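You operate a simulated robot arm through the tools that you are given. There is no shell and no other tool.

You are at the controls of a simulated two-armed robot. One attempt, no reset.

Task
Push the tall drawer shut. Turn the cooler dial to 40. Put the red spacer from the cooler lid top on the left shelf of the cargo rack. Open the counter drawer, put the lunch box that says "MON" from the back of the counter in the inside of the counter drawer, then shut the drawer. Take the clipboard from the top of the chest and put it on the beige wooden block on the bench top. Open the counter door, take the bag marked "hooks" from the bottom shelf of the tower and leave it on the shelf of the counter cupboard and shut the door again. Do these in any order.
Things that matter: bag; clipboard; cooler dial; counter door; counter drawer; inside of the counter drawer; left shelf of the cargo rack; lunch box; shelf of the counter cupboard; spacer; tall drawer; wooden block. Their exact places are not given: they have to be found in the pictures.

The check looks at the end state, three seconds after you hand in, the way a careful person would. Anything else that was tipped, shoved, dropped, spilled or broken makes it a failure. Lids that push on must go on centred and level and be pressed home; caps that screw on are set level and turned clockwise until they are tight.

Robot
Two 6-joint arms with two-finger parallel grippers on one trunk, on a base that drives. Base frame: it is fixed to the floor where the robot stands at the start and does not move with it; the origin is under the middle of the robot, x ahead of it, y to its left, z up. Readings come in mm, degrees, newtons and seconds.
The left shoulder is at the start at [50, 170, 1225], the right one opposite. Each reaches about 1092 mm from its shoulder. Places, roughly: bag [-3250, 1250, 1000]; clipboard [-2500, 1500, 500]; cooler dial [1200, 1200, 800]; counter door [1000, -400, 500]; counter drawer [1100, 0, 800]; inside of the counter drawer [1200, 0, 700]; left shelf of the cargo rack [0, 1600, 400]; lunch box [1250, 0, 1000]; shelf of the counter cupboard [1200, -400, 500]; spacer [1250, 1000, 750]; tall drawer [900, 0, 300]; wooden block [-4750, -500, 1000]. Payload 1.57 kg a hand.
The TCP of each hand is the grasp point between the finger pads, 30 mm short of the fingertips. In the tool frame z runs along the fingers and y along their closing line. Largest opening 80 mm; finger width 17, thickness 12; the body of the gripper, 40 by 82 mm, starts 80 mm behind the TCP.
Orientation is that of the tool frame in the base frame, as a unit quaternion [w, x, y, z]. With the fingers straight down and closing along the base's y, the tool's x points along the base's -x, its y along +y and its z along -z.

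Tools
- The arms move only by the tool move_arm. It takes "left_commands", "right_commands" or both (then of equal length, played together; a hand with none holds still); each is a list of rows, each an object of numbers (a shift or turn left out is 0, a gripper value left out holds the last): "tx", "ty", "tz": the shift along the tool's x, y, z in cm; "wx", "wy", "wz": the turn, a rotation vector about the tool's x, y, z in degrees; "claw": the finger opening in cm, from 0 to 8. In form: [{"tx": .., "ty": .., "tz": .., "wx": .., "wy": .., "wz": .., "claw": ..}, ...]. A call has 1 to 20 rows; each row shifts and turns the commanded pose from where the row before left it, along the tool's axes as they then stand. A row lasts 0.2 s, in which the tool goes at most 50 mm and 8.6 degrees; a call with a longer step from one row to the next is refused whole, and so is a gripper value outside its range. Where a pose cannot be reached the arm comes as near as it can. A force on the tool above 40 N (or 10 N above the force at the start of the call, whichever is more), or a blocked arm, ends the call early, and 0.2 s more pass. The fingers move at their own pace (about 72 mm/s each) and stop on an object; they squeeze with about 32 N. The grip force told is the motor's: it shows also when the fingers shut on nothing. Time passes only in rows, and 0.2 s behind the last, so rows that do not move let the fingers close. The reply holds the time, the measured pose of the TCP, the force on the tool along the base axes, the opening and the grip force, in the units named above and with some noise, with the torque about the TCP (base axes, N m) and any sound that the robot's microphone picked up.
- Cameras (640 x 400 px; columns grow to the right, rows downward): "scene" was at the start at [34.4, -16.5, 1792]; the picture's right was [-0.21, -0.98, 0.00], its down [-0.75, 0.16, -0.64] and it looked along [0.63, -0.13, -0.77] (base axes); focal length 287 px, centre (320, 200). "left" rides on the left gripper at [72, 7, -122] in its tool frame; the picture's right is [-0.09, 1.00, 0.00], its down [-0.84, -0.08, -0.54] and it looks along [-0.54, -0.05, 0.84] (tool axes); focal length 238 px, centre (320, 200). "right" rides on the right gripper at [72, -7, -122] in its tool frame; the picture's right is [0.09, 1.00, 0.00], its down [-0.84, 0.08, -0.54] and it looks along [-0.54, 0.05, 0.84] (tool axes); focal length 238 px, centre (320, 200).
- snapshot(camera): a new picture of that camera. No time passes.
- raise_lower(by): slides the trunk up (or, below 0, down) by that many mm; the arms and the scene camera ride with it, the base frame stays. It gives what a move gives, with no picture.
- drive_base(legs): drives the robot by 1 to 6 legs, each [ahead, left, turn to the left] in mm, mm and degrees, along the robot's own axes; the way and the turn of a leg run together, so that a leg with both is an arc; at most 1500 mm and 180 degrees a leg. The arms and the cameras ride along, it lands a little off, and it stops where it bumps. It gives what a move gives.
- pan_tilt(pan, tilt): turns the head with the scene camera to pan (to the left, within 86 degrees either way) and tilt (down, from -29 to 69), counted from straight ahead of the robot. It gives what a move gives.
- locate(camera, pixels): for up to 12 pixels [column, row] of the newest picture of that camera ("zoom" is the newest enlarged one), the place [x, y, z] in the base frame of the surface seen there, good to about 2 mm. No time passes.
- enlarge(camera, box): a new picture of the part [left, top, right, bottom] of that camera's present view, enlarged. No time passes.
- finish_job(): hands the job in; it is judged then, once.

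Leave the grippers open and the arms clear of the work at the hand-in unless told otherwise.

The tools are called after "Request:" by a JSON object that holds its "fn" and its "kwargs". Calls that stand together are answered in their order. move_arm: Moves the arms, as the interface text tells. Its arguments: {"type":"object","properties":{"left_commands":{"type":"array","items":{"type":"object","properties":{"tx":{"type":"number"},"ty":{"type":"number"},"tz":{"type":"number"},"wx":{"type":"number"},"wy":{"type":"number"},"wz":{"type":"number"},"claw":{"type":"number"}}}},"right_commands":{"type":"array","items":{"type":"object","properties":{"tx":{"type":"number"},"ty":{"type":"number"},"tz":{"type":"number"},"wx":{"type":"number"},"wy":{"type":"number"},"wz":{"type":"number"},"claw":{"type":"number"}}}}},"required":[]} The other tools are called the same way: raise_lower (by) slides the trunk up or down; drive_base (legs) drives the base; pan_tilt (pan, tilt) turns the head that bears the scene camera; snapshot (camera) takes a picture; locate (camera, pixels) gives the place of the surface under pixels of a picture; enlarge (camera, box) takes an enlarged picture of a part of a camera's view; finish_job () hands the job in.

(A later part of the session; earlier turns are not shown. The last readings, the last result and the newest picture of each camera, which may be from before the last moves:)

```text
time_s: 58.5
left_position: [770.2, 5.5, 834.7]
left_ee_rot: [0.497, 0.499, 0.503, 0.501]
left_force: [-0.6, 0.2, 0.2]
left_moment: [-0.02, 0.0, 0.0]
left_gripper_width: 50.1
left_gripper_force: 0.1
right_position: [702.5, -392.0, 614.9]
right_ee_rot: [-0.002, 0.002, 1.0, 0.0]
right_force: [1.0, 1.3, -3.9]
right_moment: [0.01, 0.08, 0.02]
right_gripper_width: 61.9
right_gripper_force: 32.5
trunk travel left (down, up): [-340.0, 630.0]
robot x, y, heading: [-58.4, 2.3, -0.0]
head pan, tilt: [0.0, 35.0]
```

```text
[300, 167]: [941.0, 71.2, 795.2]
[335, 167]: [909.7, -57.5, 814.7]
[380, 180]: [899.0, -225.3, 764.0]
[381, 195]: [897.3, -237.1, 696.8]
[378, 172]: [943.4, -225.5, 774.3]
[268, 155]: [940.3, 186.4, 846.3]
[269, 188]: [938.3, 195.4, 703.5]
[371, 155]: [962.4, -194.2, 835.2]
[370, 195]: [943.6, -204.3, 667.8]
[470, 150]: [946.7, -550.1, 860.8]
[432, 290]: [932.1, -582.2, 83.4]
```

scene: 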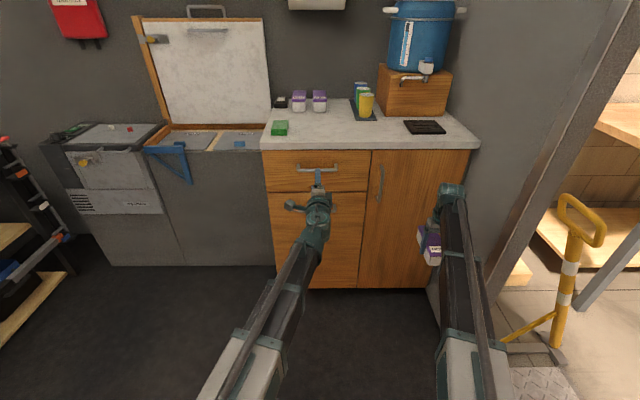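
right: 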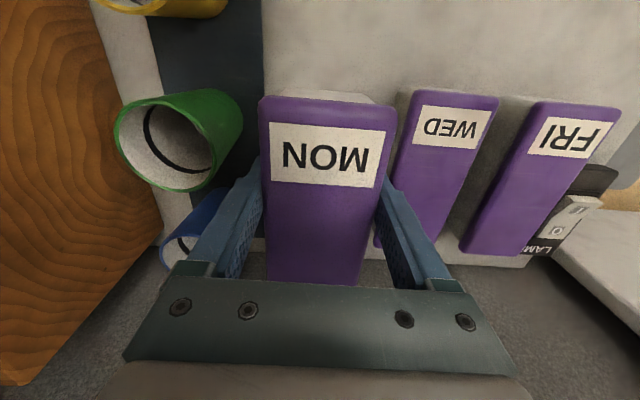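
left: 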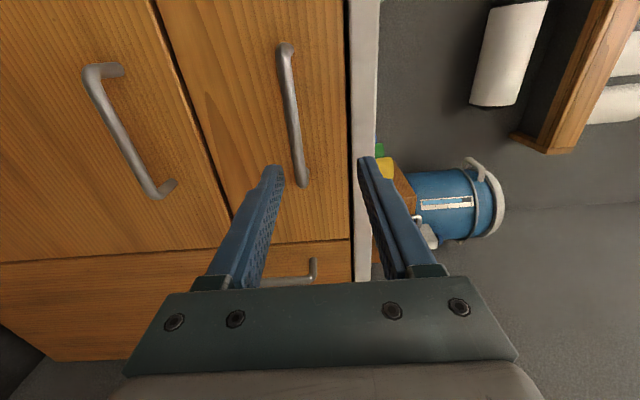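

The bar's front is at x≈893, z≈810. I'll lower 24 mm, advance 127 mm, and close.

Request:
{"fn": "raise_lower", "kwargs": {"by": -24}}

Request:
{"fn": "move_arm", "kwargs": {"left_commands": [{"tz": 4}, {"tz": 4}, {"tz": 3}, {"tz": 1.7}, {"claw": 0}, {}, {}]}}

```text
time_s: 59.2
left_position: [770.2, 5.9, 809.7]
left_ee_rot: [0.496, 0.499, 0.503, 0.502]
left_force: [-0.7, -0.5, 1.0]
left_moment: [-0.03, -0.05, 0.03]
left_gripper_width: 50.1
left_gripper_force: 0.0
right_position: [702.7, -391.6, 591.2]
right_ee_rot: [-0.003, 0.002, 1.0, 0.0]
right_force: [-0.3, -0.6, -3.7]
right_moment: [0.0, 0.06, -0.01]
right_gripper_width: 61.4
right_gripper_force: 31.7
trunk travel left (down, up): [-316.0, 654.0]
robot x, y, heading: [-59.1, 3.5, -0.2]
head pan, tilt: [0.0, 35.0]
```

```text
time_s: 60.8
left_position: [899.6, 8.3, 805.6]
left_ee_rot: [0.496, 0.498, 0.506, 0.5]
left_force: [-3.6, 0.7, -34.2]
left_moment: [0.16, 0.1, -0.18]
left_gripper_width: 13.6
left_gripper_force: 30.0
right_position: [704.0, -391.4, 588.8]
right_ee_rot: [-0.004, 0.002, 1.0, 0.0]
right_force: [1.0, -0.1, -3.3]
right_moment: [-0.03, 0.08, 0.01]
right_gripper_width: 61.6
right_gripper_force: 31.8
trunk travel left (down, up): [-316.0, 654.0]
robot x, y, heading: [-57.1, 3.0, -0.0]
head pan, tilt: [0.0, 35.0]
stopped in row 7 (left hand): the force on the tool passed its limit at 42 N (the readings are from after the stop); the commanded pose is now the measured one
```

Gripped at 13.6 mm, with a vertical load from a few mm of height offset. I'll lower the trunk 4 mm to relieve it.

Request:
{"fn": "raise_lower", "kwargs": {"by": -4}}

```text
time_s: 61.4
left_position: [897.9, 6.8, 805.4]
left_ee_rot: [0.497, 0.498, 0.504, 0.501]
left_force: [5.0, 0.3, 6.7]
left_moment: [-0.02, 0.03, 0.08]
left_gripper_width: 13.9
left_gripper_force: 29.9
right_position: [703.0, -392.1, 588.2]
right_ee_rot: [-0.002, 0.002, 1.0, 0.0]
right_force: [0.2, -0.1, -3.3]
right_moment: [-0.04, 0.08, -0.02]
right_gripper_width: 61.6
right_gripper_force: 32.1
trunk travel left (down, up): [-312.0, 658.0]
robot x, y, heading: [-60.1, 0.2, -0.1]
head pan, tilt: [0.0, 35.0]
```

Load is relieved. I'll pull the drawer open about 230 mm.

Request:
{"fn": "move_arm", "kwargs": {"left_commands": [{"tz": -1}, {"tz": -2}, {"tz": -2}, {"tz": -2}, {"tz": -2}, {"tz": -2}, {"tz": -2}, {"tz": -2}, {"tz": -2}, {"tz": -2}, {"tz": -2}, {"tz": -2}]}}

Request:
{"fn": "snapshot", "kwargs": {"camera": "scene"}}

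```text
time_s: 64.0
left_position: [665.8, 5.2, 805.8]
left_ee_rot: [0.497, 0.497, 0.505, 0.501]
left_force: [-0.6, 10.2, 5.9]
left_moment: [0.12, 0.0, -0.3]
left_gripper_width: 13.8
left_gripper_force: 30.2
right_position: [703.1, -390.2, 586.4]
right_ee_rot: [-0.003, 0.002, 1.0, 0.0]
right_force: [0.0, 0.0, -2.7]
right_moment: [0.02, 0.07, 0.0]
right_gripper_width: 61.5
right_gripper_force: 32.4
trunk travel left (down, up): [-312.0, 658.0]
robot x, y, heading: [-60.1, -1.4, -0.1]
head pan, tilt: [0.0, 35.0]
```

```text
taken
```

scene: 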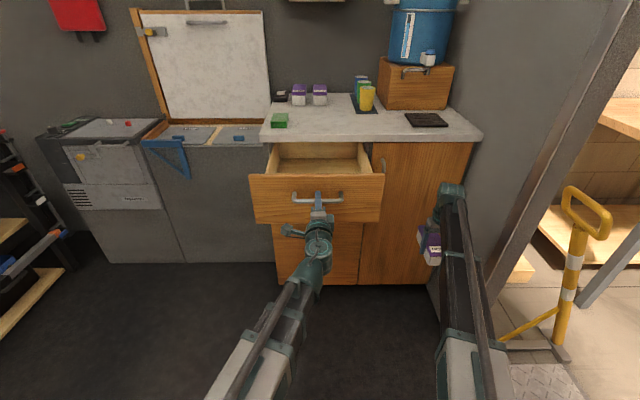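

Drawer open. I'll release, back the left hand off and to the left, and then measure the drawer interior.

Request:
{"fn": "move_arm", "kwargs": {"left_commands": [{"claw": 6}, {}, {"tz": -2}, {"tz": -3}, {"tz": -2}, {"tx": 4}, {"tx": 4}, {"tx": 4}, {"tx": 4}, {"tx": 4}, {"tx": 4}, {"tx": 4}]}}

Request:
{"fn": "raise_lower", "kwargs": {"by": 398}}

Request:
{"fn": "pan_tilt", "kwargs": {"pan": 0, "tilt": 50}}

Request:
{"fn": "snapshot", "kwargs": {"camera": "scene"}}

```text
time_s: 66.6
left_position: [617.7, 272.1, 805.8]
left_ee_rot: [0.497, 0.498, 0.504, 0.5]
left_force: [-0.8, -0.5, 0.4]
left_moment: [0.02, 0.01, 0.02]
left_gripper_width: 60.0
left_gripper_force: 0.1
left hand out of reach, approached as far as the arm can: row 6, 7, 8, 10
right_position: [702.1, -392.4, 586.0]
right_ee_rot: [-0.002, 0.002, 1.0, 0.0]
right_force: [-0.5, -0.7, -3.4]
right_moment: [0.03, 0.11, 0.02]
right_gripper_width: 61.5
right_gripper_force: 32.3
trunk travel left (down, up): [-312.0, 658.0]
robot x, y, heading: [-56.2, 0.2, -0.1]
head pan, tilt: [0.0, 35.0]
```

```text
time_s: 70.4
left_position: [617.6, 272.9, 1203.2]
left_ee_rot: [0.497, 0.499, 0.504, 0.5]
left_force: [0.0, -0.1, -0.1]
left_moment: [0.03, 0.0, 0.02]
left_gripper_width: 60.0
left_gripper_force: 0.0
right_position: [703.0, -391.6, 984.5]
right_ee_rot: [-0.002, 0.002, 1.0, 0.0]
right_force: [-0.7, -0.1, -3.9]
right_moment: [-0.01, 0.06, -0.02]
right_gripper_width: 61.7
right_gripper_force: 32.1
trunk travel left (down, up): [-710.0, 260.0]
robot x, y, heading: [-62.6, 0.9, -0.2]
head pan, tilt: [0.0, 35.0]
```

```text
time_s: 71.2
left_position: [618.3, 272.9, 1203.7]
left_ee_rot: [0.497, 0.499, 0.505, 0.5]
left_force: [0.3, 0.5, 0.1]
left_moment: [0.01, 0.03, -0.02]
left_gripper_width: 60.0
left_gripper_force: 0.1
right_position: [702.9, -392.9, 983.7]
right_ee_rot: [-0.003, 0.002, 1.0, 0.0]
right_force: [-1.2, 0.4, -3.5]
right_moment: [0.01, 0.09, -0.02]
right_gripper_width: 61.7
right_gripper_force: 32.2
trunk travel left (down, up): [-710.0, 260.0]
robot x, y, heading: [-58.4, 2.5, -0.1]
head pan, tilt: [0.0, 50.0]
```

```text
taken
```

scene: 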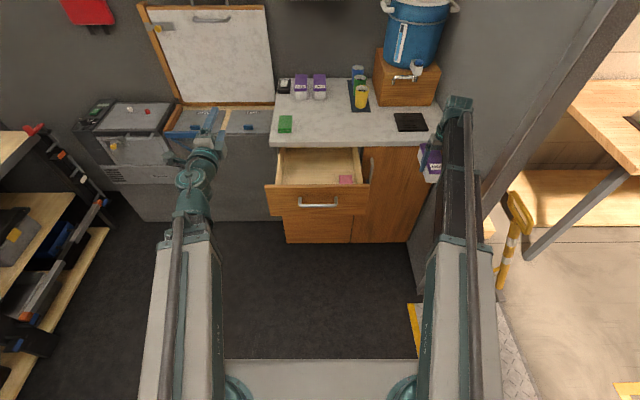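

There's a small pink item in the drawer's front right corner, near (345, 179). I'll zoom in and measure.

Request:
{"fn": "enlarge", "kwargs": {"camera": "scene", "box": [260, 140, 380, 215]}}

Request:
{"fn": "locate", "kwargs": {"camera": "scene", "pixels": [[300, 172], [300, 155], [330, 155], [340, 178], [350, 178], [345, 182], [345, 175], [320, 184], [320, 190], [281, 170], [365, 170], [318, 181]]}}

```text
5.33 times, centred on (320, 178) of scene
```

zoom: 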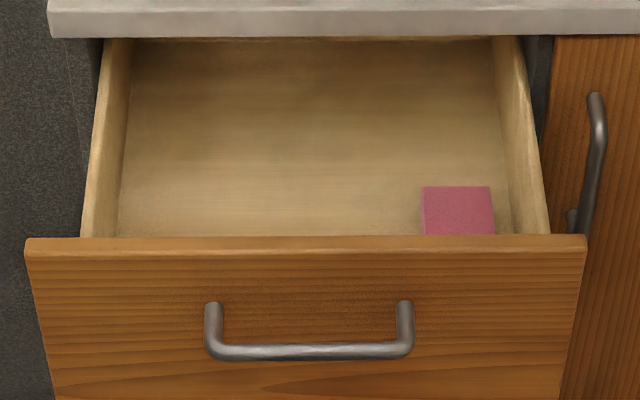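

```text
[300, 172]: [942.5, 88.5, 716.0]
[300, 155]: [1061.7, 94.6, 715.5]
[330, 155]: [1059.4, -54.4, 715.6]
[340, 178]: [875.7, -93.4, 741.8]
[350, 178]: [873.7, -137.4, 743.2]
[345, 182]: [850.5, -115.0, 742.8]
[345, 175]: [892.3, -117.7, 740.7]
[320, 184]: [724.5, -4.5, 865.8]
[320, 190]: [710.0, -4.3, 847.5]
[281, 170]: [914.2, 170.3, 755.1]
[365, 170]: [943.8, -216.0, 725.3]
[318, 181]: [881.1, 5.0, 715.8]
```

The drawer floor is at z=716, the front panel top at ≈866, and the pink block is at y −93…−140. I'll set the box down at about y=10, x=845, driving 50 mm forward first for reach.

Request:
{"fn": "drive_base", "kwargs": {"legs": [[50, 0, 0]]}}

Request:
{"fn": "move_arm", "kwargs": {"right_commands": [{"tx": -0.92, "ty": 4.02}, {"tx": -0.92, "ty": 4.02}, {"tx": -0.92, "ty": 4.02}, {"tx": -0.92, "ty": 4.02}, {"tx": -0.92, "ty": 4.02}, {"tx": -0.92, "ty": 4.02}, {"tx": -0.92, "ty": 4.02}, {"tx": -0.92, "ty": 4.02}, {"tx": -0.92, "ty": 4.02}, {"tx": -0.92, "ty": 4.02}]}}

Request:
{"fn": "snapshot", "kwargs": {"camera": "right"}}

Request:
{"fn": "snapshot", "kwargs": {"camera": "scene"}}

```text
time_s: 72.1
left_position: [669.8, 273.0, 1202.5]
left_ee_rot: [0.497, 0.499, 0.504, 0.5]
left_force: [-0.5, 0.3, -0.2]
left_moment: [-0.02, -0.05, 0.01]
left_gripper_width: 59.8
left_gripper_force: 0.0
right_position: [754.5, -392.4, 983.2]
right_ee_rot: [-0.002, 0.003, 1.0, 0.0]
right_force: [0.5, 0.3, -3.4]
right_moment: [-0.01, 0.09, 0.01]
right_gripper_width: 61.5
right_gripper_force: 31.9
trunk travel left (down, up): [-710.0, 260.0]
robot x, y, heading: [-14.8, -1.1, 0.1]
head pan, tilt: [0.0, 50.0]
```

```text
time_s: 74.3
left_position: [668.5, 272.9, 1204.1]
left_ee_rot: [0.497, 0.498, 0.504, 0.501]
left_force: [-0.2, 0.4, -1.1]
left_moment: [0.01, 0.02, -0.01]
left_gripper_width: 60.2
left_gripper_force: 0.0
right_position: [847.1, 11.3, 985.0]
right_ee_rot: [-0.003, 0.002, 1.0, -0.001]
right_force: [-0.5, 0.2, -2.9]
right_moment: [0.04, 0.09, 0.05]
right_gripper_width: 61.7
right_gripper_force: 32.5
trunk travel left (down, up): [-710.0, 260.0]
robot x, y, heading: [-7.0, 1.8, -0.2]
head pan, tilt: [0.0, 50.0]
```

```text
taken
```

right: 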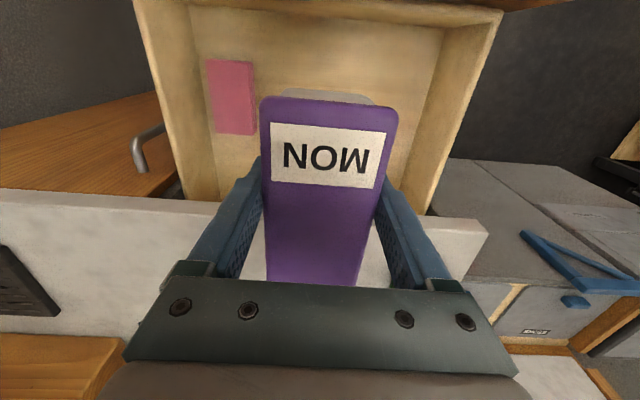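

```text
taken
```

scene: 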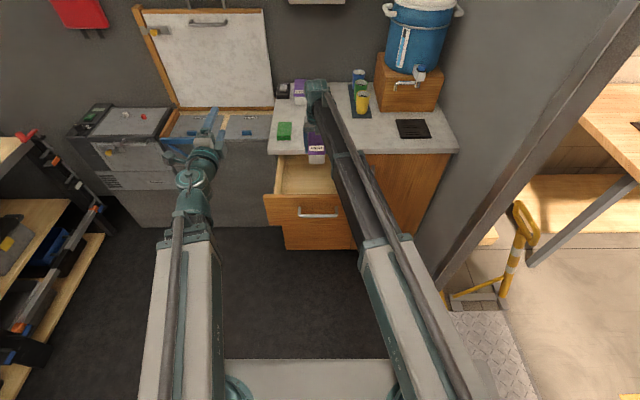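

The box front would pass close to the counter edge at x=936, so I'll move back 17 mm and then lower into the drawer.

Request:
{"fn": "move_arm", "kwargs": {"right_commands": [{"tx": 1.7}]}}

Request:
{"fn": "raise_lower", "kwargs": {"by": -150}}

Request:
{"fn": "snapshot", "kwargs": {"camera": "right"}}

Request:
{"fn": "raise_lower", "kwargs": {"by": -66}}

Request:
{"fn": "snapshot", "kwargs": {"camera": "right"}}

```text
time_s: 74.7
left_position: [667.7, 272.2, 1203.8]
left_ee_rot: [0.497, 0.499, 0.503, 0.5]
left_force: [-0.4, -0.3, 0.6]
left_moment: [-0.01, -0.02, -0.04]
left_gripper_width: 60.3
left_gripper_force: 0.0
right_position: [828.0, 11.0, 985.2]
right_ee_rot: [-0.003, 0.001, 1.0, 0.0]
right_force: [0.1, 0.5, -3.1]
right_moment: [0.0, 0.09, 0.0]
right_gripper_width: 61.5
right_gripper_force: 32.2
trunk travel left (down, up): [-710.0, 260.0]
robot x, y, heading: [-7.8, -2.7, -0.1]
head pan, tilt: [0.0, 50.0]
```

```text
time_s: 76.4
left_position: [668.7, 271.6, 1053.2]
left_ee_rot: [0.497, 0.499, 0.504, 0.501]
left_force: [0.1, -0.4, 0.1]
left_moment: [0.02, -0.03, 0.0]
left_gripper_width: 59.9
left_gripper_force: 0.1
right_position: [830.2, 10.2, 834.7]
right_ee_rot: [-0.003, 0.001, 1.0, -0.001]
right_force: [0.7, 0.5, -3.3]
right_moment: [0.0, 0.09, 0.02]
right_gripper_width: 61.6
right_gripper_force: 32.7
trunk travel left (down, up): [-560.0, 410.0]
robot x, y, heading: [-9.1, 1.2, -0.1]
head pan, tilt: [0.0, 50.0]
```

```text
taken
```

right: 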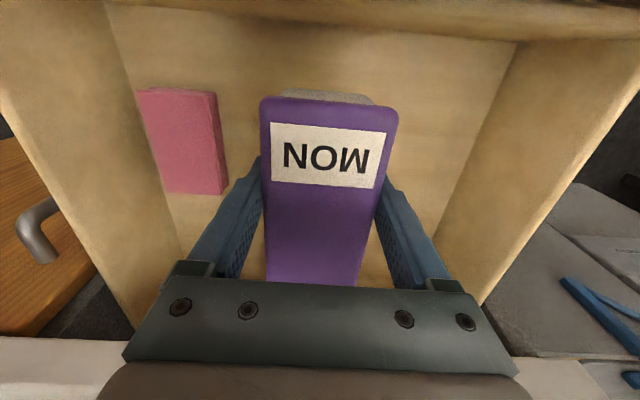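

```text
time_s: 77.5
left_position: [667.5, 271.6, 988.0]
left_ee_rot: [0.497, 0.498, 0.504, 0.501]
left_force: [1.1, -0.4, 0.2]
left_moment: [-0.01, 0.0, 0.0]
left_gripper_width: 60.0
left_gripper_force: 0.1
right_position: [829.0, 10.4, 767.7]
right_ee_rot: [-0.003, 0.002, 1.0, 0.0]
right_force: [0.0, -0.1, -2.8]
right_moment: [0.0, 0.07, -0.02]
right_gripper_width: 61.8
right_gripper_force: 31.8
trunk travel left (down, up): [-494.0, 476.0]
robot x, y, heading: [-10.4, -0.1, -0.0]
head pan, tilt: [0.0, 50.0]
```

```text
taken
```

right: 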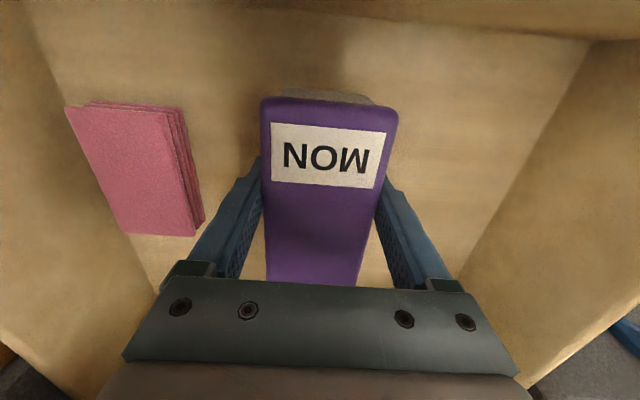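

Bottom is about 11 mm above the floor. I'll lower in small steps until it touches.

Request:
{"fn": "raise_lower", "kwargs": {"by": -9}}

Request:
{"fn": "raise_lower", "kwargs": {"by": -3}}

```text
time_s: 78.0
left_position: [667.9, 271.9, 979.6]
left_ee_rot: [0.496, 0.498, 0.504, 0.501]
left_force: [0.1, -0.1, 0.8]
left_moment: [-0.01, -0.02, -0.04]
left_gripper_width: 59.9
left_gripper_force: 0.1
right_position: [830.2, 10.8, 759.7]
right_ee_rot: [-0.003, 0.001, 1.0, 0.0]
right_force: [-0.5, 0.6, -3.6]
right_moment: [0.01, 0.06, -0.02]
right_gripper_width: 61.7
right_gripper_force: 32.0
trunk travel left (down, up): [-485.0, 485.0]
robot x, y, heading: [-9.0, 2.0, -0.0]
head pan, tilt: [0.0, 50.0]
```

```text
time_s: 78.6
left_position: [666.8, 272.8, 975.9]
left_ee_rot: [0.497, 0.498, 0.504, 0.501]
left_force: [0.0, 0.6, -0.1]
left_moment: [0.02, -0.01, 0.03]
left_gripper_width: 60.2
left_gripper_force: 0.1
right_position: [830.0, 10.5, 757.0]
right_ee_rot: [-0.001, 0.001, 1.0, -0.001]
right_force: [1.3, 0.0, 4.9]
right_moment: [-0.03, -0.7, 0.02]
right_gripper_width: 61.8
right_gripper_force: 32.1
trunk travel left (down, up): [-482.0, 488.0]
robot x, y, heading: [-11.0, -0.4, 0.0]
head pan, tilt: [0.0, 50.0]
```

Contact: the force flipped to +4.9 N. I'll release and raise.

Request:
{"fn": "move_arm", "kwargs": {"right_commands": [{"claw": 7.6}, {}, {}]}}

Request:
{"fn": "raise_lower", "kwargs": {"by": 240}}

Request:
{"fn": "snapshot", "kwargs": {"camera": "right"}}

```text
time_s: 79.4
left_position: [667.6, 271.4, 976.2]
left_ee_rot: [0.497, 0.499, 0.504, 0.5]
left_force: [0.0, 0.6, -0.4]
left_moment: [0.0, 0.01, 0.04]
left_gripper_width: 60.1
left_gripper_force: 0.0
right_position: [829.7, 10.5, 756.4]
right_ee_rot: [-0.003, 0.001, 1.0, 0.001]
right_force: [0.2, 0.6, 0.0]
right_moment: [0.0, 0.01, 0.03]
right_gripper_width: 76.0
right_gripper_force: 0.0
trunk travel left (down, up): [-482.0, 488.0]
robot x, y, heading: [-10.4, -2.9, -0.2]
head pan, tilt: [0.0, 50.0]
```

```text
time_s: 81.9
left_position: [669.9, 271.6, 1215.1]
left_ee_rot: [0.496, 0.499, 0.504, 0.5]
left_force: [0.1, 0.1, -0.1]
left_moment: [0.01, -0.02, 0.01]
left_gripper_width: 60.0
left_gripper_force: 0.1
right_position: [829.1, 11.1, 996.7]
right_ee_rot: [-0.003, 0.002, 1.0, 0.0]
right_force: [-0.2, 0.2, -0.1]
right_moment: [0.01, 0.0, -0.03]
right_gripper_width: 75.9
right_gripper_force: 0.0
trunk travel left (down, up): [-722.0, 248.0]
robot x, y, heading: [-7.4, -0.0, -0.2]
head pan, tilt: [0.0, 50.0]
```

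```text
taken
```

right: 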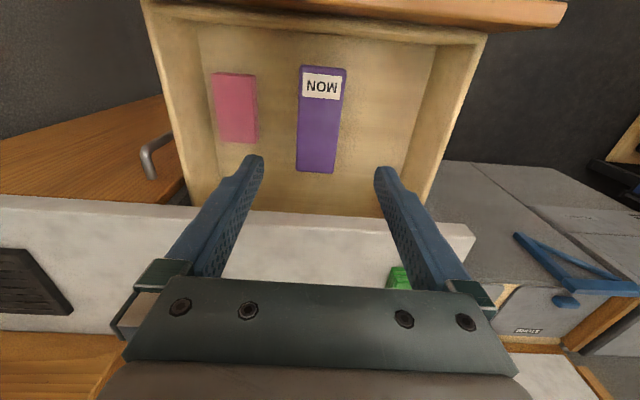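

The MON box is in the drawer. I'll move the right hand clear, drive back 70 mm, and position the left fist to push the front panel at y≈130, beside the handle.

Request:
{"fn": "move_arm", "kwargs": {"right_commands": [{"tx": 1.5, "ty": -4}, {"tx": 1.5, "ty": -4}, {"tx": 1.5, "ty": -4}, {"tx": 1.5, "ty": -4}, {"tx": 1.5, "ty": -4}, {"tx": 1.5, "ty": -4}, {"tx": 1.5, "ty": -4}, {"tx": 1.5, "ty": -4}, {"tx": 1.5, "ty": -4}]}}

Request:
{"fn": "drive_base", "kwargs": {"legs": [[-80, 0, 0]]}}

Request:
{"fn": "move_arm", "kwargs": {"left_commands": [{"tx": -3.5, "claw": 0}, {"tx": -3.5}, {"tx": -3.5}, {"tx": -3.5}]}}

Request:
{"fn": "raise_lower", "kwargs": {"by": -400}}

Request:
{"fn": "snapshot", "kwargs": {"camera": "scene"}}

```text
time_s: 83.9
left_position: [667.3, 272.8, 1215.9]
left_ee_rot: [0.498, 0.498, 0.504, 0.501]
left_force: [0.4, 0.4, -0.2]
left_moment: [-0.01, -0.03, 0.0]
left_gripper_width: 59.9
left_gripper_force: 0.0
right_position: [692.4, -350.3, 997.0]
right_ee_rot: [-0.003, 0.001, 1.0, 0.001]
right_force: [0.7, 0.0, 0.0]
right_moment: [0.01, 0.03, -0.02]
right_gripper_width: 76.1
right_gripper_force: 0.0
trunk travel left (down, up): [-722.0, 248.0]
robot x, y, heading: [-8.1, -1.5, 0.1]
head pan, tilt: [0.0, 50.0]
```

```text
time_s: 84.9
left_position: [586.3, 272.1, 1216.5]
left_ee_rot: [0.498, 0.498, 0.503, 0.5]
left_force: [-0.8, -0.1, -0.2]
left_moment: [0.0, 0.03, -0.02]
left_gripper_width: 60.1
left_gripper_force: 0.1
right_position: [612.9, -350.5, 998.8]
right_ee_rot: [-0.002, 0.002, 1.0, 0.0]
right_force: [-0.2, 0.9, 0.3]
right_moment: [-0.02, -0.04, 0.02]
right_gripper_width: 75.9
right_gripper_force: 0.1
trunk travel left (down, up): [-722.0, 248.0]
robot x, y, heading: [-91.5, -1.0, -0.2]
head pan, tilt: [0.0, 50.0]
```

```text
time_s: 85.9
left_position: [590.4, 137.8, 1215.6]
left_ee_rot: [0.497, 0.498, 0.503, 0.502]
left_force: [0.6, -0.6, -0.7]
left_moment: [-0.01, 0.01, 0.04]
left_gripper_width: 0.1
left_gripper_force: 21.1
left hand out of reach, approached as far as the arm can: row 3
right_position: [614.2, -350.5, 995.7]
right_ee_rot: [-0.003, 0.001, 1.0, 0.0]
right_force: [-0.5, -0.3, -0.1]
right_moment: [-0.02, 0.0, 0.01]
right_gripper_width: 75.9
right_gripper_force: 0.2
trunk travel left (down, up): [-722.0, 248.0]
robot x, y, heading: [-91.0, 3.3, -0.2]
head pan, tilt: [0.0, 50.0]
```

```text
time_s: 89.8
left_position: [589.8, 137.8, 816.3]
left_ee_rot: [0.498, 0.498, 0.503, 0.501]
left_force: [-1.1, -0.9, 0.0]
left_moment: [0.02, 0.03, -0.01]
left_gripper_width: 0.0
left_gripper_force: 21.8
right_position: [611.8, -349.7, 597.1]
right_ee_rot: [-0.002, 0.002, 1.0, 0.0]
right_force: [0.3, -0.1, -0.1]
right_moment: [-0.02, 0.03, 0.0]
right_gripper_width: 75.8
right_gripper_force: 0.0
trunk travel left (down, up): [-322.0, 648.0]
robot x, y, heading: [-89.1, -2.3, -0.1]
head pan, tilt: [0.0, 50.0]
```

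```text
taken
```

scene: 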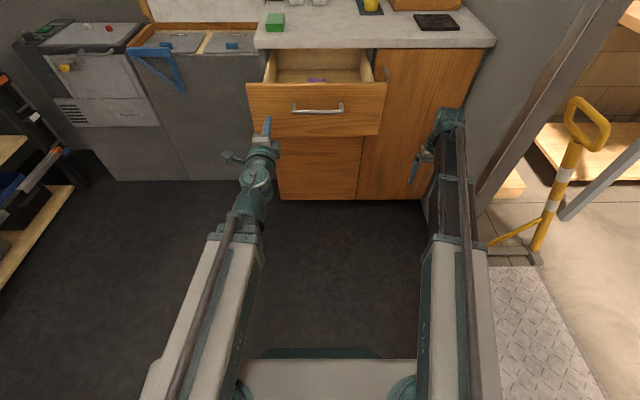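

The fist is lined up with the panel at y≈138, z≈816. I'll push it shut.

Request:
{"fn": "move_arm", "kwargs": {"left_commands": [{"tz": 4}, {"tz": 3}, {"tz": 1.8}, {"tz": 1.8}, {"tz": 1.8}, {"tz": 1.8}, {"tz": 1.8}, {"tz": 1.8}, {"tz": 1.8}, {"tz": 1.8}, {"tz": 1.8}, {"tz": 1.8}, {"tz": 1.8}, {"tz": 1.8}]}}

Request:
{"fn": "move_arm", "kwargs": {"left_commands": [{"tz": 1}, {"tz": 1}, {"tz": 0.5}, {"tz": 0.5}, {"tz": 0.5}, {"tz": 0.5}, {"tz": 0.5}]}}

Request:
{"fn": "snapshot", "kwargs": {"camera": "scene"}}

```text
time_s: 92.8
left_position: [878.9, 140.3, 815.2]
left_ee_rot: [0.497, 0.499, 0.504, 0.5]
left_force: [-0.2, 0.1, -0.4]
left_moment: [-0.01, -0.02, 0.03]
left_gripper_width: 0.0
left_gripper_force: 21.1
right_position: [613.8, -348.8, 599.2]
right_ee_rot: [-0.003, 0.002, 1.0, -0.001]
right_force: [-0.3, 0.0, 0.1]
right_moment: [0.0, 0.04, 0.0]
right_gripper_width: 75.8
right_gripper_force: 0.1
trunk travel left (down, up): [-322.0, 648.0]
robot x, y, heading: [-93.3, 0.2, -0.0]
head pan, tilt: [0.0, 50.0]
```

```text
time_s: 94.2
left_position: [911.0, 139.4, 816.0]
left_ee_rot: [0.497, 0.499, 0.504, 0.5]
left_force: [-4.8, 0.5, -2.6]
left_moment: [0.01, 0.05, 0.0]
left_gripper_width: 0.0
left_gripper_force: 21.0
right_position: [614.7, -348.3, 597.5]
right_ee_rot: [-0.003, 0.001, 1.0, 0.0]
right_force: [-0.1, 0.5, 0.0]
right_moment: [0.0, 0.02, -0.03]
right_gripper_width: 76.3
right_gripper_force: 0.1
trunk travel left (down, up): [-322.0, 648.0]
robot x, y, heading: [-86.1, 3.8, -0.2]
head pan, tilt: [0.0, 50.0]
stopped in row 7 (left hand): the force on the tool passed its limit at 49 N (the readings are from after the stop); the commanded pose is now the measured one
```

```text
taken
```

scene: 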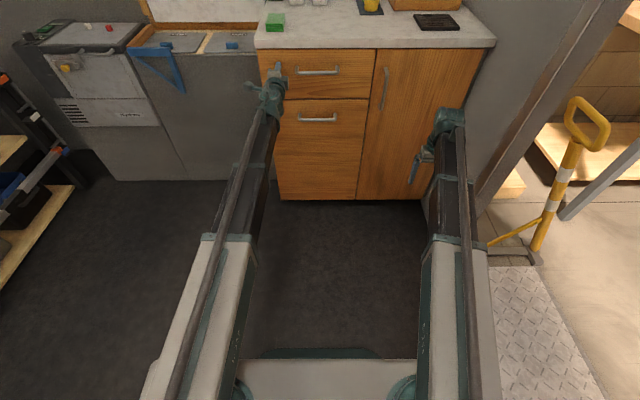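

Both drawers are shut. I'll back the left hand off, raise the trunk, and look at the cooler dial and lid.

Request:
{"fn": "move_arm", "kwargs": {"left_commands": [{"tz": -4}, {"tz": -4}, {"tz": -4}, {"tz": -4}, {"tz": -4}, {"tz": -4}]}}

Request:
{"fn": "raise_lower", "kwargs": {"by": 400}}

Request:
{"fn": "pan_tilt", "kwargs": {"pan": 38, "tilt": 35}}

Request:
{"fn": "snapshot", "kwargs": {"camera": "scene"}}

```text
time_s: 95.6
left_position: [671.0, 137.1, 815.2]
left_ee_rot: [0.498, 0.498, 0.503, 0.501]
left_force: [0.8, 0.7, 0.0]
left_moment: [0.0, -0.02, -0.03]
left_gripper_width: 0.1
left_gripper_force: 21.0
right_position: [612.9, -349.0, 596.4]
right_ee_rot: [-0.002, 0.002, 1.0, 0.0]
right_force: [0.4, -0.2, -0.3]
right_moment: [0.02, 0.01, -0.02]
right_gripper_width: 76.0
right_gripper_force: 0.0
trunk travel left (down, up): [-322.0, 648.0]
robot x, y, heading: [-88.6, 1.7, -0.2]
head pan, tilt: [0.0, 50.0]
```

```text
time_s: 99.4
left_position: [670.3, 136.8, 1215.0]
left_ee_rot: [0.498, 0.498, 0.504, 0.501]
left_force: [-0.2, -0.6, -0.2]
left_moment: [0.03, 0.02, -0.03]
left_gripper_width: 0.0
left_gripper_force: 21.6
right_position: [612.1, -350.3, 996.6]
right_ee_rot: [-0.003, 0.001, 1.0, 0.0]
right_force: [-1.1, -0.1, 0.4]
right_moment: [0.0, -0.03, 0.0]
right_gripper_width: 76.1
right_gripper_force: 0.2
trunk travel left (down, up): [-722.0, 248.0]
robot x, y, heading: [-88.2, 0.4, -0.1]
head pan, tilt: [0.0, 50.0]
```

```text
time_s: 100.5
left_position: [671.6, 137.7, 1214.5]
left_ee_rot: [0.497, 0.498, 0.504, 0.501]
left_force: [0.7, 0.3, 0.3]
left_moment: [0.01, 0.01, -0.02]
left_gripper_width: 0.2
left_gripper_force: 21.5
right_position: [612.2, -348.8, 995.8]
right_ee_rot: [-0.003, 0.002, 1.0, 0.0]
right_force: [0.2, 0.1, 0.0]
right_moment: [0.03, -0.01, -0.01]
right_gripper_width: 75.9
right_gripper_force: 0.1
trunk travel left (down, up): [-722.0, 248.0]
robot x, y, heading: [-88.5, -2.3, -0.2]
head pan, tilt: [38.0, 35.0]
```

```text
taken
```

scene: 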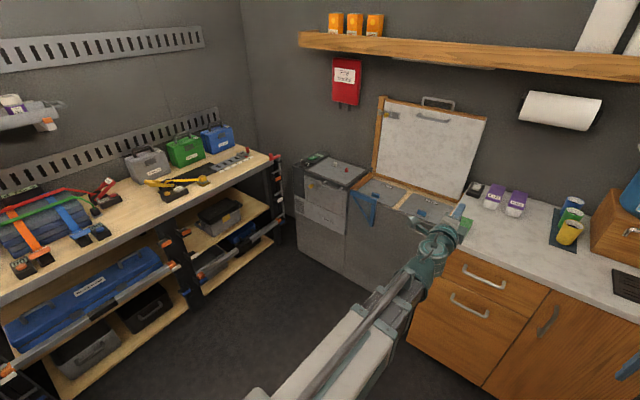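

Request:
{"fn": "enlarge", "kwargs": {"camera": "scene", "box": [280, 140, 380, 220]}}

Request:
{"fn": "enlarge", "kwargs": {"camera": "scene", "box": [0, 160, 300, 400]}}

Request:
{"fn": "locate", "kwargs": {"camera": "scene", "pixels": [[300, 187], [318, 158], [330, 162], [345, 169], [360, 180], [337, 187], [328, 180], [365, 208], [180, 260], [260, 240], [265, 255], [200, 275]]}}

```text
5.00 times, centred on (330, 180) of scene
```

zoom: 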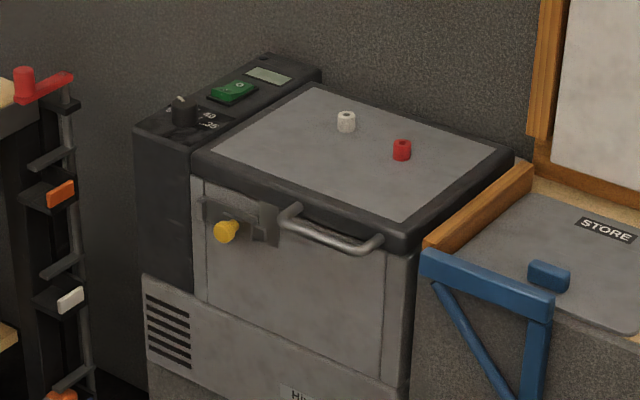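

```text
1.67 times, centred on (150, 280) of scene
```

zoom: 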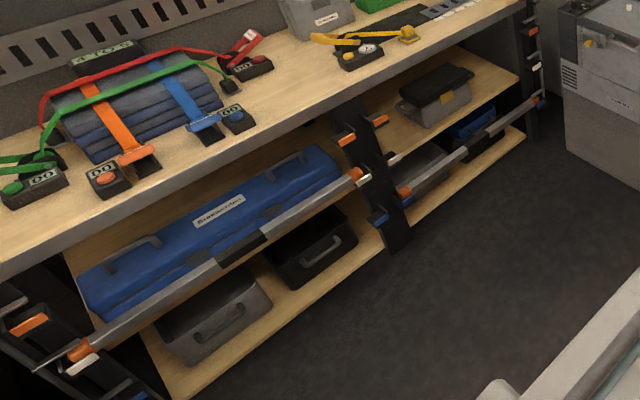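

```text
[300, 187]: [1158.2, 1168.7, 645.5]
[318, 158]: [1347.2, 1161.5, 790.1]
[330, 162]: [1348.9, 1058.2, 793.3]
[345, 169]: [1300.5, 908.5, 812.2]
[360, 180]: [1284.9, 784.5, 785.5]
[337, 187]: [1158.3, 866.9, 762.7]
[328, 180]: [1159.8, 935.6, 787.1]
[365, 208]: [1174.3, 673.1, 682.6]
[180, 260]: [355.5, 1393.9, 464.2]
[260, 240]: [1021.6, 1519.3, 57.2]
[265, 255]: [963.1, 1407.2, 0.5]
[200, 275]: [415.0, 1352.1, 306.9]
```

The red spacer stands on the cooler lid near (1300, 908, 800). The dial is on the black side panel around (1200, 1170). I'll turn the left hand back to pointing down, then drive over in front of the cooler.

Request:
{"fn": "move_arm", "kwargs": {"left_commands": [{"wz": -8.2, "claw": 7}, {"wz": -8.2}, {"wz": -8.2}, {"wz": -8.2}, {"wz": -8.2}, {"wz": -8.2}, {"wz": -8.2}, {"wz": -8.2}, {"wz": -8.2}, {"wz": -8.2}, {"wz": -8}]}}

Request:
{"fn": "move_arm", "kwargs": {"left_commands": [{"wy": 8.2}, {"wy": 8.2}, {"wy": 8.2}, {"wy": 8.2}, {"wy": 8.2}, {"wy": 8.2}, {"wy": 8.2}, {"wy": 8.2}, {"wy": 8.2}, {"wy": 8.2}, {"wy": 8}]}}

Request:
{"fn": "drive_base", "kwargs": {"legs": [[0, 850, 0]]}}

Request:
{"fn": "pan_tilt", "kwargs": {"pan": 15, "tilt": 40}}

Request:
{"fn": "snapshot", "kwargs": {"camera": "scene"}}

```text
time_s: 102.8
left_position: [670.9, 137.6, 1216.7]
left_ee_rot: [0.706, -0.005, 0.708, 0.003]
left_force: [0.1, -0.6, -0.2]
left_moment: [0.02, 0.03, 0.01]
left_gripper_width: 70.0
left_gripper_force: 0.1
right_position: [612.9, -349.0, 997.3]
right_ee_rot: [-0.003, 0.002, 1.0, 0.001]
right_force: [-0.4, 0.2, 0.3]
right_moment: [-0.04, 0.0, 0.01]
right_gripper_width: 75.8
right_gripper_force: 0.0
trunk travel left (down, up): [-722.0, 248.0]
robot x, y, heading: [-91.3, 0.9, -0.2]
head pan, tilt: [38.0, 35.0]
```

```text
time_s: 105.2
left_position: [672.2, 140.8, 996.2]
left_ee_rot: [0.023, -0.011, 1.0, 0.001]
left_force: [0.7, 1.3, -0.3]
left_moment: [-0.06, -0.01, 0.02]
left_gripper_width: 70.2
left_gripper_force: 0.0
left hand out of reach, approached as far as the arm can: row 1, 2, 3, 4, 5, 6, 7, 8, 9, 10, 11
right_position: [613.5, -349.9, 996.4]
right_ee_rot: [-0.003, 0.002, 1.0, 0.001]
right_force: [-0.4, 0.3, 0.5]
right_moment: [-0.05, 0.0, 0.03]
right_gripper_width: 75.9
right_gripper_force: 0.1
trunk travel left (down, up): [-722.0, 248.0]
robot x, y, heading: [-93.7, -1.8, -0.3]
head pan, tilt: [38.0, 35.0]
```

```text
time_s: 109.8
left_position: [676.4, 991.8, 996.3]
left_ee_rot: [0.023, -0.006, 1.0, 0.0]
left_force: [-0.8, 0.4, -0.5]
left_moment: [0.0, -0.01, 0.02]
left_gripper_width: 70.0
left_gripper_force: 0.1
right_position: [616.0, 500.3, 996.9]
right_ee_rot: [-0.003, 0.005, 1.0, 0.0]
right_force: [0.4, 0.0, -0.2]
right_moment: [0.02, -0.01, -0.01]
right_gripper_width: 76.1
right_gripper_force: 0.1
trunk travel left (down, up): [-722.0, 248.0]
robot x, y, heading: [-88.1, 853.6, -0.3]
head pan, tilt: [38.0, 35.0]
```

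```text
time_s: 110.7
left_position: [677.2, 991.9, 996.2]
left_ee_rot: [0.024, -0.008, 1.0, 0.0]
left_force: [0.3, 0.4, 0.1]
left_moment: [0.0, 0.01, 0.0]
left_gripper_width: 69.9
left_gripper_force: 0.1
right_position: [616.2, 500.8, 996.3]
right_ee_rot: [-0.002, 0.005, 1.0, 0.0]
right_force: [0.5, -0.5, 0.3]
right_moment: [-0.01, -0.01, 0.0]
right_gripper_width: 76.4
right_gripper_force: 0.0
trunk travel left (down, up): [-722.0, 248.0]
robot x, y, heading: [-79.5, 851.9, -0.7]
head pan, tilt: [15.0, 40.0]
```

```text
taken
```

scene: 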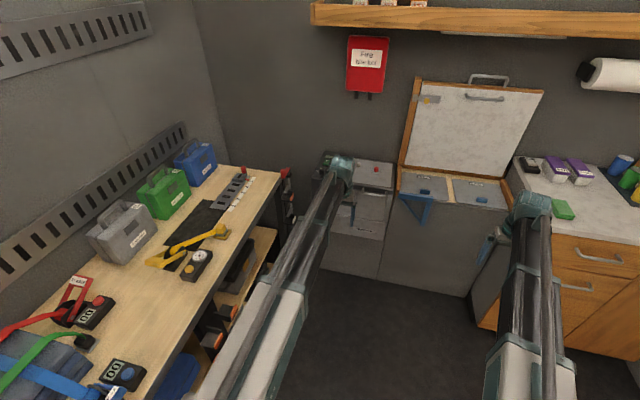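

The left hand is about 2.6° off vertical, so I'll fix that and drive 560 mm ahead.

Request:
{"fn": "move_arm", "kwargs": {"left_commands": [{"wy": 2.6}]}}

Request:
{"fn": "drive_base", "kwargs": {"legs": [[560, 0, 0.5]]}}

Request:
{"fn": "pan_tilt", "kwargs": {"pan": 18, "tilt": 52}}

Request:
{"fn": "snapshot", "kwargs": {"camera": "scene"}}

Request:
{"fn": "snapshot", "kwargs": {"camera": "left"}}

```text
time_s: 111.1
left_position: [677.8, 989.7, 996.4]
left_ee_rot: [0.0, -0.007, 1.0, 0.0]
left_force: [0.1, -0.1, 0.1]
left_moment: [0.02, -0.01, -0.03]
left_gripper_width: 70.4
left_gripper_force: 0.0
right_position: [615.7, 500.2, 997.3]
right_ee_rot: [-0.003, 0.005, 1.0, 0.0]
right_force: [-0.8, 0.0, 0.4]
right_moment: [0.0, -0.04, 0.0]
right_gripper_width: 76.1
right_gripper_force: 0.1
trunk travel left (down, up): [-722.0, 248.0]
robot x, y, heading: [-84.0, 855.6, -0.5]
head pan, tilt: [15.0, 40.0]
```

```text
time_s: 114.3
left_position: [1250.4, 992.9, 995.9]
left_ee_rot: [0.0, -0.01, 1.0, 0.0]
left_force: [-0.3, 0.4, -0.1]
left_moment: [-0.01, 0.01, 0.02]
left_gripper_width: 70.3
left_gripper_force: 0.1
right_position: [1193.0, 503.1, 996.5]
right_ee_rot: [-0.001, 0.001, 1.0, 0.0]
right_force: [0.0, 0.8, -0.6]
right_moment: [0.02, -0.01, 0.01]
right_gripper_width: 75.9
right_gripper_force: 0.0
trunk travel left (down, up): [-722.0, 248.0]
robot x, y, heading: [485.3, 853.6, -0.1]
head pan, tilt: [15.0, 40.0]
```

```text
time_s: 115.1
left_position: [1250.3, 993.2, 996.2]
left_ee_rot: [0.001, -0.011, 1.0, 0.0]
left_force: [0.1, -0.8, -0.2]
left_moment: [0.01, -0.03, 0.02]
left_gripper_width: 70.0
left_gripper_force: 0.0
right_position: [1191.5, 502.7, 996.4]
right_ee_rot: [-0.002, 0.001, 1.0, -0.001]
right_force: [0.4, 0.0, 0.0]
right_moment: [0.0, -0.01, -0.03]
right_gripper_width: 76.2
right_gripper_force: 0.1
trunk travel left (down, up): [-722.0, 248.0]
robot x, y, heading: [488.3, 854.1, 0.1]
head pan, tilt: [18.0, 52.0]
```

```text
taken
```

scene: 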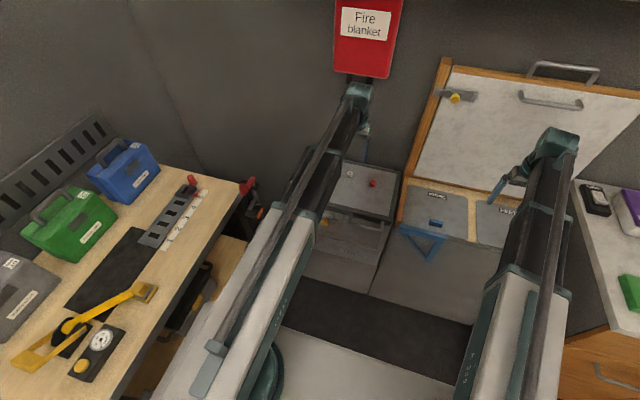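

```text
taken
```

left: 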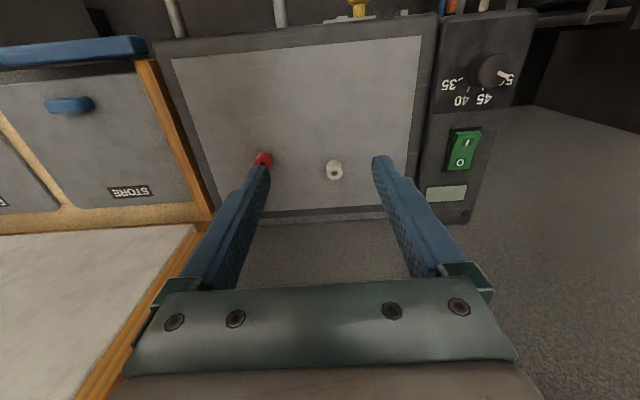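

I'll zoom in on the dial at (490, 80) and on the spacers in the left camera.

Request:
{"fn": "enlarge", "kwargs": {"camera": "left", "box": [410, 20, 550, 120]}}

Request:
{"fn": "locate", "kwargs": {"camera": "zoom", "pixels": [[370, 210], [430, 245], [340, 250], [440, 210], [230, 360], [340, 370], [450, 150], [150, 250]]}}

Request:
{"fn": "locate", "kwargs": {"camera": "left", "pixels": [[263, 158], [263, 168], [334, 163], [334, 178], [300, 100], [300, 190], [252, 150], [415, 45], [460, 210], [360, 8]]}}

```text
4.00 times, centred on (480, 70) of left
```

zoom: 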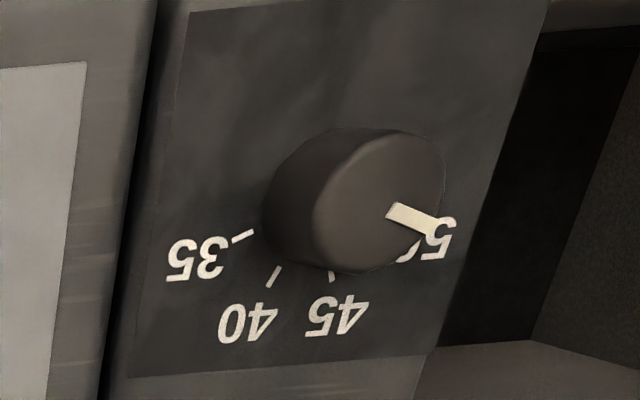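

```text
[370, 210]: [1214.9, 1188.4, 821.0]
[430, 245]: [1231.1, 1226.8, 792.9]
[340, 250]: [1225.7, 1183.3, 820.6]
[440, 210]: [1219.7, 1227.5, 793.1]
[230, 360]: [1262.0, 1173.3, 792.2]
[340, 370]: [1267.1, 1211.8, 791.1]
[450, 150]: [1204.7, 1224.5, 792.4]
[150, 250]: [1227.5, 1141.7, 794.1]
```

```text
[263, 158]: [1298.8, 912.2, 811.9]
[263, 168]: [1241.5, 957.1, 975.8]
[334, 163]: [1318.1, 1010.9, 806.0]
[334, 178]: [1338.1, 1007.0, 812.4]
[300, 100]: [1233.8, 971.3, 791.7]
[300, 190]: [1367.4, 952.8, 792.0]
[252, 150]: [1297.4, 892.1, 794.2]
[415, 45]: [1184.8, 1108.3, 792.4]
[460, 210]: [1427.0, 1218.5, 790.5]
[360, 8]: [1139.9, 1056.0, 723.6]
```

Knob top is at z≈821 and the panel at z≈792. The pointer is near 50 and has to turn to the 40 tick. I'll measure the ticks, the knob outline and the pointer in the zoom.

Request:
{"fn": "locate", "kwargs": {"camera": "zoom", "pixels": [[250, 232], [234, 240], [278, 268], [270, 284], [330, 273], [332, 279], [416, 243], [404, 258], [392, 210], [425, 225], [385, 140], [318, 215]]}}

Request:
{"fn": "locate", "kwargs": {"camera": "zoom", "pixels": [[438, 175], [400, 260], [345, 150], [265, 215], [350, 205], [380, 200], [300, 265]]}}

```text
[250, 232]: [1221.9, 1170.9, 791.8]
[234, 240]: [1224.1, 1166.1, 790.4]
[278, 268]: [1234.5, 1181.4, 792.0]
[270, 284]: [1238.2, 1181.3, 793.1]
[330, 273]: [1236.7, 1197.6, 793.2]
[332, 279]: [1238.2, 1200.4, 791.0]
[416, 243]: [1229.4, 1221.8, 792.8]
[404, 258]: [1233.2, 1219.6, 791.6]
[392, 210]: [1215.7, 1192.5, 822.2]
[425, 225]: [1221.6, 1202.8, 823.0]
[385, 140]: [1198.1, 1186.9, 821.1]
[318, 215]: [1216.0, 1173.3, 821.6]
```

```text
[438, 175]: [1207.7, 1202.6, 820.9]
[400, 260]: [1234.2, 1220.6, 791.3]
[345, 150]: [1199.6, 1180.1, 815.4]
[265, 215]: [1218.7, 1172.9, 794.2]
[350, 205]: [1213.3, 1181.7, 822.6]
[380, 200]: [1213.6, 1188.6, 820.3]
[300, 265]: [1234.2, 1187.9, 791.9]
```

From the knob centre (≈1214, 1190), the ticks in the x-y plane are: 35 at −67°, 40 at −22°, 45 at +22°. The pointer is at about +60°, so the dial needs about −83° (clockwise from above, +wz). I'll pull the right hand back clear of the freezer and put the left hand above the knob.

Request:
{"fn": "move_arm", "kwargs": {"left_commands": [{"tx": 0.7, "ty": 4}, {"tx": 0.7, "ty": 4}, {"tx": 0.7, "ty": 4}, {"tx": 0.7, "ty": 4}, {"tx": 0.7, "ty": 3.7}], "right_commands": [{"tx": 2.8, "ty": -1}, {"tx": 2.8, "ty": -1}, {"tx": 2.8, "ty": -1}, {"tx": 2.8, "ty": -1}, {"tx": 2.8, "ty": -1}]}}

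Request:
{"fn": "snapshot", "kwargs": {"camera": "left"}}

```text
time_s: 116.3
left_position: [1208.4, 1186.7, 995.5]
left_ee_rot: [0.001, -0.011, 1.0, 0.0]
left_force: [-0.8, -0.4, -0.2]
left_moment: [0.02, 0.0, 0.0]
left_gripper_width: 70.4
left_gripper_force: 0.0
right_position: [1051.6, 454.6, 997.2]
right_ee_rot: [-0.003, 0.001, 1.0, 0.0]
right_force: [-0.2, -0.8, -0.4]
right_moment: [-0.01, 0.0, 0.04]
right_gripper_width: 76.0
right_gripper_force: 0.1
trunk travel left (down, up): [-722.0, 248.0]
robot x, y, heading: [489.2, 852.9, -0.0]
head pan, tilt: [18.0, 52.0]
```

```text
taken
```

left: 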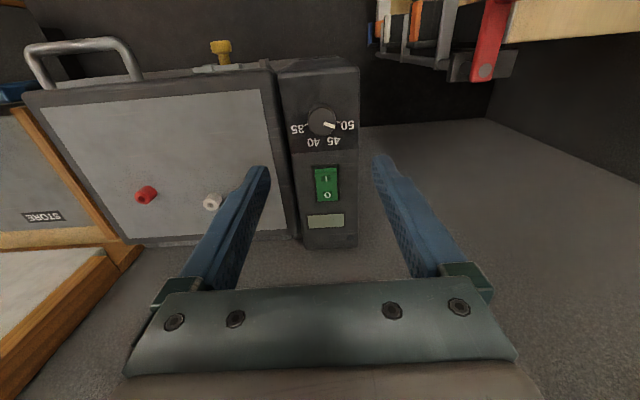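

Request:
{"fn": "raise_lower", "kwargs": {"by": -80}}

Request:
{"fn": "enlarge", "kwargs": {"camera": "left", "box": [265, 50, 385, 150]}}

Request:
{"fn": "snapshot", "kwargs": {"camera": "left"}}

```text
time_s: 117.4
left_position: [1207.1, 1187.3, 917.5]
left_ee_rot: [0.001, -0.011, 1.0, 0.0]
left_force: [-0.5, -0.3, -0.6]
left_moment: [-0.02, 0.01, -0.02]
left_gripper_width: 70.2
left_gripper_force: 0.2
right_position: [1051.4, 453.9, 917.1]
right_ee_rot: [-0.002, 0.001, 1.0, 0.0]
right_force: [-0.5, -0.5, -0.2]
right_moment: [-0.02, 0.01, 0.04]
right_gripper_width: 75.9
right_gripper_force: 0.1
trunk travel left (down, up): [-642.0, 328.0]
robot x, y, heading: [489.6, 852.3, -0.3]
head pan, tilt: [18.0, 52.0]
```

```text
4.00 times, centred on (325, 100) of left
```

zoom: 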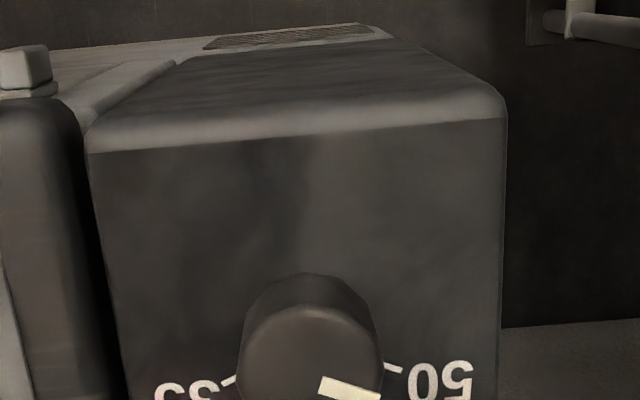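

```text
taken
```

left: 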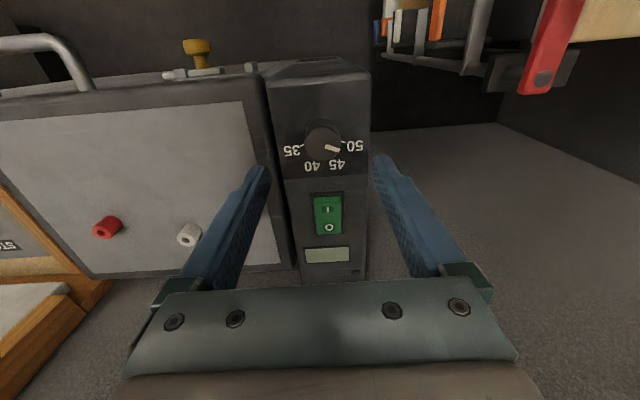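

Request:
{"fn": "enlarge", "kwargs": {"camera": "left", "box": [275, 115, 371, 175]}}

Request:
{"fn": "locate", "kwargs": {"camera": "zoom", "pixels": [[320, 180], [350, 205], [420, 230], [225, 175], [425, 175], [320, 90]]}}

```text
6.67 times, centred on (323, 145) of left
```

zoom: 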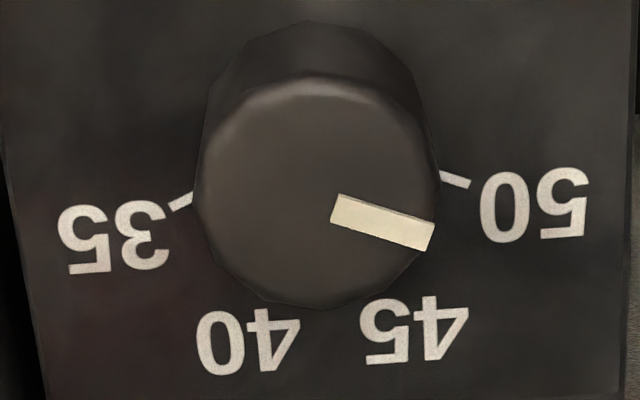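

```text
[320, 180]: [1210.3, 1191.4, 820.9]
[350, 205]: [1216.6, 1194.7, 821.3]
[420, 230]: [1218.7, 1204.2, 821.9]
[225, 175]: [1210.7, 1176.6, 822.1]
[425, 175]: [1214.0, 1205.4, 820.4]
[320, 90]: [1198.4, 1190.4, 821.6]
```

Request:
{"fn": "locate", "kwargs": {"camera": "zoom", "pixels": [[446, 177], [465, 185], [190, 198], [174, 206], [340, 212], [428, 236], [315, 292], [198, 190], [435, 195]]}}

```text
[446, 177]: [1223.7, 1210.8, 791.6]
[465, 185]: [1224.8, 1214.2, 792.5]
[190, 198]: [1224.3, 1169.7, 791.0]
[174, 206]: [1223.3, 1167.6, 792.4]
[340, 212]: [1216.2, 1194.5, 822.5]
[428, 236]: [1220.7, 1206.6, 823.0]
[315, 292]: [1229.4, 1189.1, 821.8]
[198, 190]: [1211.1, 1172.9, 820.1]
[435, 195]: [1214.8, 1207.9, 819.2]
```

The ticks are at 50≈+63°, 45≈+21°, 40≈−21°, 35≈−63°, and the pointer sits at 50. The turn is 84° clockwise. I'll centre on (1213, 1190.5), pre-roll −42°, and open to 55 mm.

Request:
{"fn": "move_arm", "kwargs": {"left_commands": [{"tx": -0.6, "ty": 0.32, "claw": 5.5}, {"wz": -8.4}, {"wz": -8.4}, {"wz": -8.4}, {"wz": -8.4}, {"wz": -8.4}]}}

Request:
{"fn": "snapshot", "kwargs": {"camera": "left"}}

```text
time_s: 118.8
left_position: [1214.1, 1191.1, 916.5]
left_ee_rot: [0.0, -0.37, 0.929, 0.0]
left_force: [-0.2, -0.2, -0.5]
left_moment: [0.0, 0.0, 0.04]
left_gripper_width: 55.0
left_gripper_force: 0.0
right_position: [1050.1, 454.4, 917.3]
right_ee_rot: [-0.002, 0.001, 1.0, 0.0]
right_force: [0.2, 0.3, 0.3]
right_moment: [-0.01, 0.02, 0.05]
right_gripper_width: 76.1
right_gripper_force: 0.1
trunk travel left (down, up): [-642.0, 328.0]
robot x, y, heading: [490.2, 849.9, -0.1]
head pan, tilt: [18.0, 52.0]
```

```text
taken
```

left: 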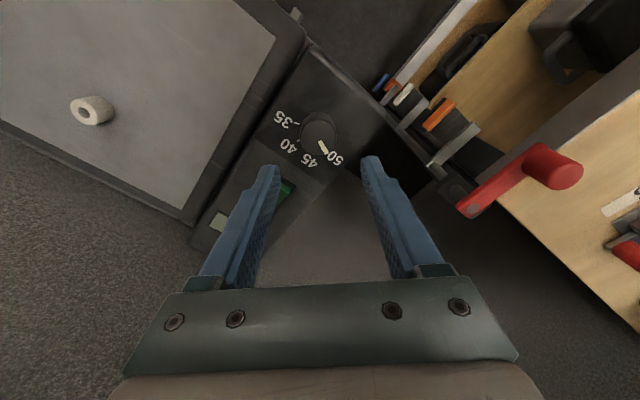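

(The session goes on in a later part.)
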